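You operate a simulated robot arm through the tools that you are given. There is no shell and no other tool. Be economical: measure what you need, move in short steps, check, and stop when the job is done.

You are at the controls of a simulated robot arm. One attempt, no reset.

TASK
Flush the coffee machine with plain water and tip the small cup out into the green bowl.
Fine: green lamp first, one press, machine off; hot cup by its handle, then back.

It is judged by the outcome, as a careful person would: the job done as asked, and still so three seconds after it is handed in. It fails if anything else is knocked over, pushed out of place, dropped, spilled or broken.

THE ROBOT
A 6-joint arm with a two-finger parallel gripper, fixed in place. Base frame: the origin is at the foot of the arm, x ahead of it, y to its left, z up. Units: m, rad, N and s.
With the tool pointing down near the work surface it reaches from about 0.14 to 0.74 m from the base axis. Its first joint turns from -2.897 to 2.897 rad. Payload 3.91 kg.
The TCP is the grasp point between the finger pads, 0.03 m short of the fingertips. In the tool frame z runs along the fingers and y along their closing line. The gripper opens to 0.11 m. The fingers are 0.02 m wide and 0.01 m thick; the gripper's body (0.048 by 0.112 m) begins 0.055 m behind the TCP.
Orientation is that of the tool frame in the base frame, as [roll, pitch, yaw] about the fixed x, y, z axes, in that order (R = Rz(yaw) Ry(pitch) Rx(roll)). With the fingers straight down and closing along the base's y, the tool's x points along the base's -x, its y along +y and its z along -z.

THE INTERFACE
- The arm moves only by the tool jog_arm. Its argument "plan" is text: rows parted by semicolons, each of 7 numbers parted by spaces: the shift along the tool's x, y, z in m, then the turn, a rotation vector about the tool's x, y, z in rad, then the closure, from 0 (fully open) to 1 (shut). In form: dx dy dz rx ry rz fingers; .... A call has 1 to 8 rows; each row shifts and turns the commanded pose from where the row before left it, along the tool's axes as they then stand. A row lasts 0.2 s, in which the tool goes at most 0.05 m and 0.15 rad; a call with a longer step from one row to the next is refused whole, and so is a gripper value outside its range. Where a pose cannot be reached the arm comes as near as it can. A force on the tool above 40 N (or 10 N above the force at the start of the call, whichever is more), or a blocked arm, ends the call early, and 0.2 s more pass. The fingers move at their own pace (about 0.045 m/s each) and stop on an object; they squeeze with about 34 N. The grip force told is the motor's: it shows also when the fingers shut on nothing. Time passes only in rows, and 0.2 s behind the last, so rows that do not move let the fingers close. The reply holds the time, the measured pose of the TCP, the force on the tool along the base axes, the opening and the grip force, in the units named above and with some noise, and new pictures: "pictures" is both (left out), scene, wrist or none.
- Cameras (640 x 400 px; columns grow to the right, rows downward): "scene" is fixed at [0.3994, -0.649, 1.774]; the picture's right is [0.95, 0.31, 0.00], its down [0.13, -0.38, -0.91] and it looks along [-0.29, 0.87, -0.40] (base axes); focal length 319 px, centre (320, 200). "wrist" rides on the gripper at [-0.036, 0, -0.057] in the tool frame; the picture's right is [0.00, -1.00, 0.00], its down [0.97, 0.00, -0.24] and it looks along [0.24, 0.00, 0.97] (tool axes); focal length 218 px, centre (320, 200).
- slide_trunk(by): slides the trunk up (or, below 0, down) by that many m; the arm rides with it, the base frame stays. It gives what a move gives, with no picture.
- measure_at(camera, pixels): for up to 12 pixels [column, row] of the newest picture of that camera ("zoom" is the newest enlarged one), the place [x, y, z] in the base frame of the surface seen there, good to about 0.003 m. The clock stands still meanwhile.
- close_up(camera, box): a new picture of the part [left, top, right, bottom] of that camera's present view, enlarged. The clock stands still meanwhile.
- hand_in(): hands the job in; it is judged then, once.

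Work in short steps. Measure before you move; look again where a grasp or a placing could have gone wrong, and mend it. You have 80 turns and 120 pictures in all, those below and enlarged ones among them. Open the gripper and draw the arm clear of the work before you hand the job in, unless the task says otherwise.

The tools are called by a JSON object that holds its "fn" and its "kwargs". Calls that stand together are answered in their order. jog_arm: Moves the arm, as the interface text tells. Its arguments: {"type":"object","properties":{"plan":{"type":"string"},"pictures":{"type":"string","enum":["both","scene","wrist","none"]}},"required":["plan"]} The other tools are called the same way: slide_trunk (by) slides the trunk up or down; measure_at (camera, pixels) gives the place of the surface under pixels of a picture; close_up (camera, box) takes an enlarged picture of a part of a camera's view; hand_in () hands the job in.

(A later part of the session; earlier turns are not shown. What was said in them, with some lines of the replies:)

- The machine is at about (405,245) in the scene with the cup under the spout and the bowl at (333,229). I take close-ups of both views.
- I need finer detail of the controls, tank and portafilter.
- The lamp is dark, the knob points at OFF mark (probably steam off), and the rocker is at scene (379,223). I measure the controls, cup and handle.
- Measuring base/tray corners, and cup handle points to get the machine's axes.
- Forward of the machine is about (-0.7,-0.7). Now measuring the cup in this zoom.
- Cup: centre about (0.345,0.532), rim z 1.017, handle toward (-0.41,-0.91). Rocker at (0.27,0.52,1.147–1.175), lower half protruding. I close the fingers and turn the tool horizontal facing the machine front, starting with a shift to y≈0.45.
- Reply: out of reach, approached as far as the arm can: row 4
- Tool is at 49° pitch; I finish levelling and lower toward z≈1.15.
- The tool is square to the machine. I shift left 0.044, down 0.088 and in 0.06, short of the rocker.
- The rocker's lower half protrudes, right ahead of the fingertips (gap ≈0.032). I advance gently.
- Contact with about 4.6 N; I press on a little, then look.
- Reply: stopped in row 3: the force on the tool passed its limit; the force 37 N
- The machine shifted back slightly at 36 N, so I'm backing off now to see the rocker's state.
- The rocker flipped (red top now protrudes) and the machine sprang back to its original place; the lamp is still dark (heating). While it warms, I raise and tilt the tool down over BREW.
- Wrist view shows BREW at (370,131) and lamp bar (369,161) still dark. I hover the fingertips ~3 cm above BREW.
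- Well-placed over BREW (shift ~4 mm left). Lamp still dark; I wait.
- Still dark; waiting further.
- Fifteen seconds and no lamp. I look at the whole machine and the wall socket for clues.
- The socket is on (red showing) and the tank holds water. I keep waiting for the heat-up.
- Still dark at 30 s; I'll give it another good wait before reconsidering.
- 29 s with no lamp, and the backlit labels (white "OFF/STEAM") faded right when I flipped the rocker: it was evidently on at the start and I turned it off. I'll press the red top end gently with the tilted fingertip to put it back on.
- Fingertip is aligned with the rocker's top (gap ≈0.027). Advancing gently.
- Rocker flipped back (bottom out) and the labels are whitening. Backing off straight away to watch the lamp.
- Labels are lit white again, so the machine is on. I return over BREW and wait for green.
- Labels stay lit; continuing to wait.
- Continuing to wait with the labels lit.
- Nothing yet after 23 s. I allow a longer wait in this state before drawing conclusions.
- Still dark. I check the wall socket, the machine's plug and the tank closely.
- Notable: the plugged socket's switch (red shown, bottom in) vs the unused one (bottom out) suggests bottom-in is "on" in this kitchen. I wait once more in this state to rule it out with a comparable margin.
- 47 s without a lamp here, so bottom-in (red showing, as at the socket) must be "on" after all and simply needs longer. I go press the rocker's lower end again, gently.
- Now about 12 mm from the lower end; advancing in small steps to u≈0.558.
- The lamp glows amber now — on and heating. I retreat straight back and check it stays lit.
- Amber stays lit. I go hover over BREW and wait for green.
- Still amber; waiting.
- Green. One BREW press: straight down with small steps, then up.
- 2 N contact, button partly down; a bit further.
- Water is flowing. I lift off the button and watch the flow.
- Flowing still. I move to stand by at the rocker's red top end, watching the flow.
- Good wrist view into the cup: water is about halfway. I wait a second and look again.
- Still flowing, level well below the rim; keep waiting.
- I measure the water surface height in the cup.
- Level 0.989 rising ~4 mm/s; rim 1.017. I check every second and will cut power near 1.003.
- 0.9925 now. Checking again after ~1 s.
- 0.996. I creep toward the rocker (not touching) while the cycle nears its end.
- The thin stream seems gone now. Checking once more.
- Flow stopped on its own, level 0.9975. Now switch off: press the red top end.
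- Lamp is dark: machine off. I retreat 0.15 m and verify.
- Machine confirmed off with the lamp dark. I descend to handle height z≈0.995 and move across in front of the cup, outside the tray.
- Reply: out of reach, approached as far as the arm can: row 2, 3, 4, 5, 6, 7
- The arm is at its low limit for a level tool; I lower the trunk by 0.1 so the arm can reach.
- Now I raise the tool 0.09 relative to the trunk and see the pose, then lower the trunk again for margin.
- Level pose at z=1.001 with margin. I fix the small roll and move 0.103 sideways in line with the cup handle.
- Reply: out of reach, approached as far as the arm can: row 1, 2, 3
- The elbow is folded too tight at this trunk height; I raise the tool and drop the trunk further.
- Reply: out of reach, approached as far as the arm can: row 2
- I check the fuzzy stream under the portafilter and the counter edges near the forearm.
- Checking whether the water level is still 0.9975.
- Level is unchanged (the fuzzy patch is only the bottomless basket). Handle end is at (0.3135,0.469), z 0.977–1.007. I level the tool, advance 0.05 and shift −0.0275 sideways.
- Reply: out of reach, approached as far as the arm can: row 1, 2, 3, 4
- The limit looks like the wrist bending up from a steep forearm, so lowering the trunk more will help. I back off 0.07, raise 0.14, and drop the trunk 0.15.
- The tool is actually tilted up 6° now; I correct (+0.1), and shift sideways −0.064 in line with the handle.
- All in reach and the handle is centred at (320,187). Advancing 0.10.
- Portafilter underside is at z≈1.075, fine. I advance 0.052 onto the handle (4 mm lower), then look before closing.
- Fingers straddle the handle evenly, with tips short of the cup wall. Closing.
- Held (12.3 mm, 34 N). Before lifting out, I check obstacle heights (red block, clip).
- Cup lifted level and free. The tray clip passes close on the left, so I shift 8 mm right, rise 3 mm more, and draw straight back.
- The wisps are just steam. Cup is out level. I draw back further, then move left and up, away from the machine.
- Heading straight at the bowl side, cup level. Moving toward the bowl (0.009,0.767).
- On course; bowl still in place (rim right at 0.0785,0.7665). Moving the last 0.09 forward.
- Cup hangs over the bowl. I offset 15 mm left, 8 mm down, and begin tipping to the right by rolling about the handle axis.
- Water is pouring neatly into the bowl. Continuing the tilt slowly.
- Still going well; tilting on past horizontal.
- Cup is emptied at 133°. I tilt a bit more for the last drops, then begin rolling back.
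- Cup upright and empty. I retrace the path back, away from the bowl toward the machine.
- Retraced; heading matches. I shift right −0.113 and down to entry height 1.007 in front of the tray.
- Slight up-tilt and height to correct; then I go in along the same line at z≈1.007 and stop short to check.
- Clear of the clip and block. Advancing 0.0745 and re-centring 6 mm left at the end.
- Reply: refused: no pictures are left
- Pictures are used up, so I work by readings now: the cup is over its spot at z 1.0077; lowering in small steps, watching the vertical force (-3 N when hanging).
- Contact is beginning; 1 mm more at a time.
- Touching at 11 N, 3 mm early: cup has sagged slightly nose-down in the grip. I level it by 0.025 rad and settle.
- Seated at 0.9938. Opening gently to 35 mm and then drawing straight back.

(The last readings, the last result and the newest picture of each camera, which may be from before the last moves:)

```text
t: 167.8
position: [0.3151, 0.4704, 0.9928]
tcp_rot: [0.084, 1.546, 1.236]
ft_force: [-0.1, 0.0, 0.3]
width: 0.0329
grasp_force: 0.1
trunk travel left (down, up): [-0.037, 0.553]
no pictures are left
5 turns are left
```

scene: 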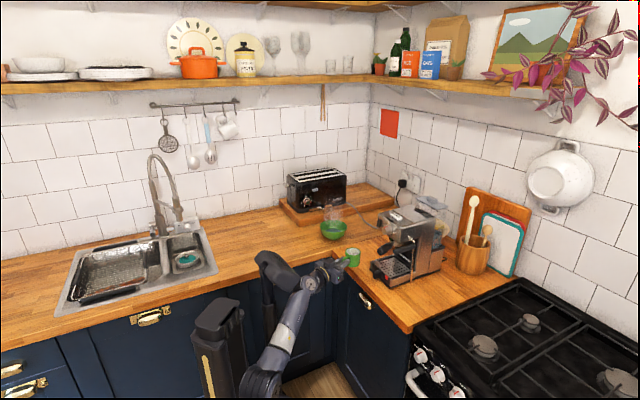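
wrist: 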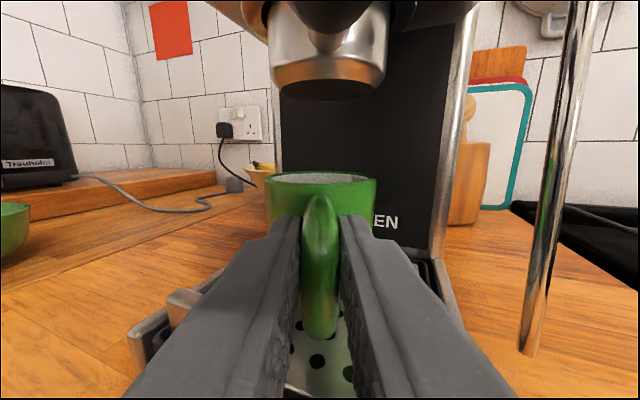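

Released with zero force. Drawing straight back 0.15 m.

{"fn": "jog_arm", "kwargs": {"plan": "0 0 -0.015 0 0 0 0.7;0 0 -0.025 0 0.012 0 0.7;0 0 -0.03 0 0.012 0 0.7;0 0 -0.03 0 0 0 0.7;0 0 -0.03 0 0 0 0.7;0 0 -0.02 0 0 0 0.7;0 0 0 0 0 0 0.7", "pictures": "none"}}

```text
t: 169.4
position: [0.2538, 0.3344, 0.9912]
tcp_rot: [1.473, 1.568, 2.624]
ft_force: [-0.5, -0.1, -0.9]
width: 0.033
grasp_force: 0.0
trunk travel left (down, up): [-0.037, 0.553]
no pictures are left
4 turns are left
```

Clear of the machine with no contact force. I move left and up a little with the gripper open.

{"fn": "jog_arm", "kwargs": {"plan": "-0.02 0.03 0 0 0 0 0.5;-0.03 0.03 0 0 0 0 0.3;-0.03 0.02 0 0 0 0 0;0 0 0 0 0 0 0;0 0 0 0 0 0 0", "pictures": "none"}}

```text
t: 170.6
position: [0.186, 0.3719, 1.0638]
tcp_rot: [-3.066, 1.55, -1.926]
ft_force: [0.1, -0.2, -0.1]
width: 0.1103
grasp_force: 0.0
trunk travel left (down, up): [-0.037, 0.553]
no pictures are left
3 turns are left
```

The arm is clear, the gripper is open, the machine is off and the cup is back. Handing in.

{"fn": "hand_in", "kwargs": {}}

```text
The job is handed in.
```

The flush is done: on the green lamp I pressed BREW once, switched the machine off, tipped the cup into the green bowl by its handle and set it back on the tray. I ran out of pictures before setting the cup down, so I placed it by force and position readings and have no picture of it on the tray.

On my first try at the power rocker I pushed at 36 N. That nudged the machine back a few millimetres, and it returned to its place when I let go. I then flipped the rocker off and on again before the lamp lit.
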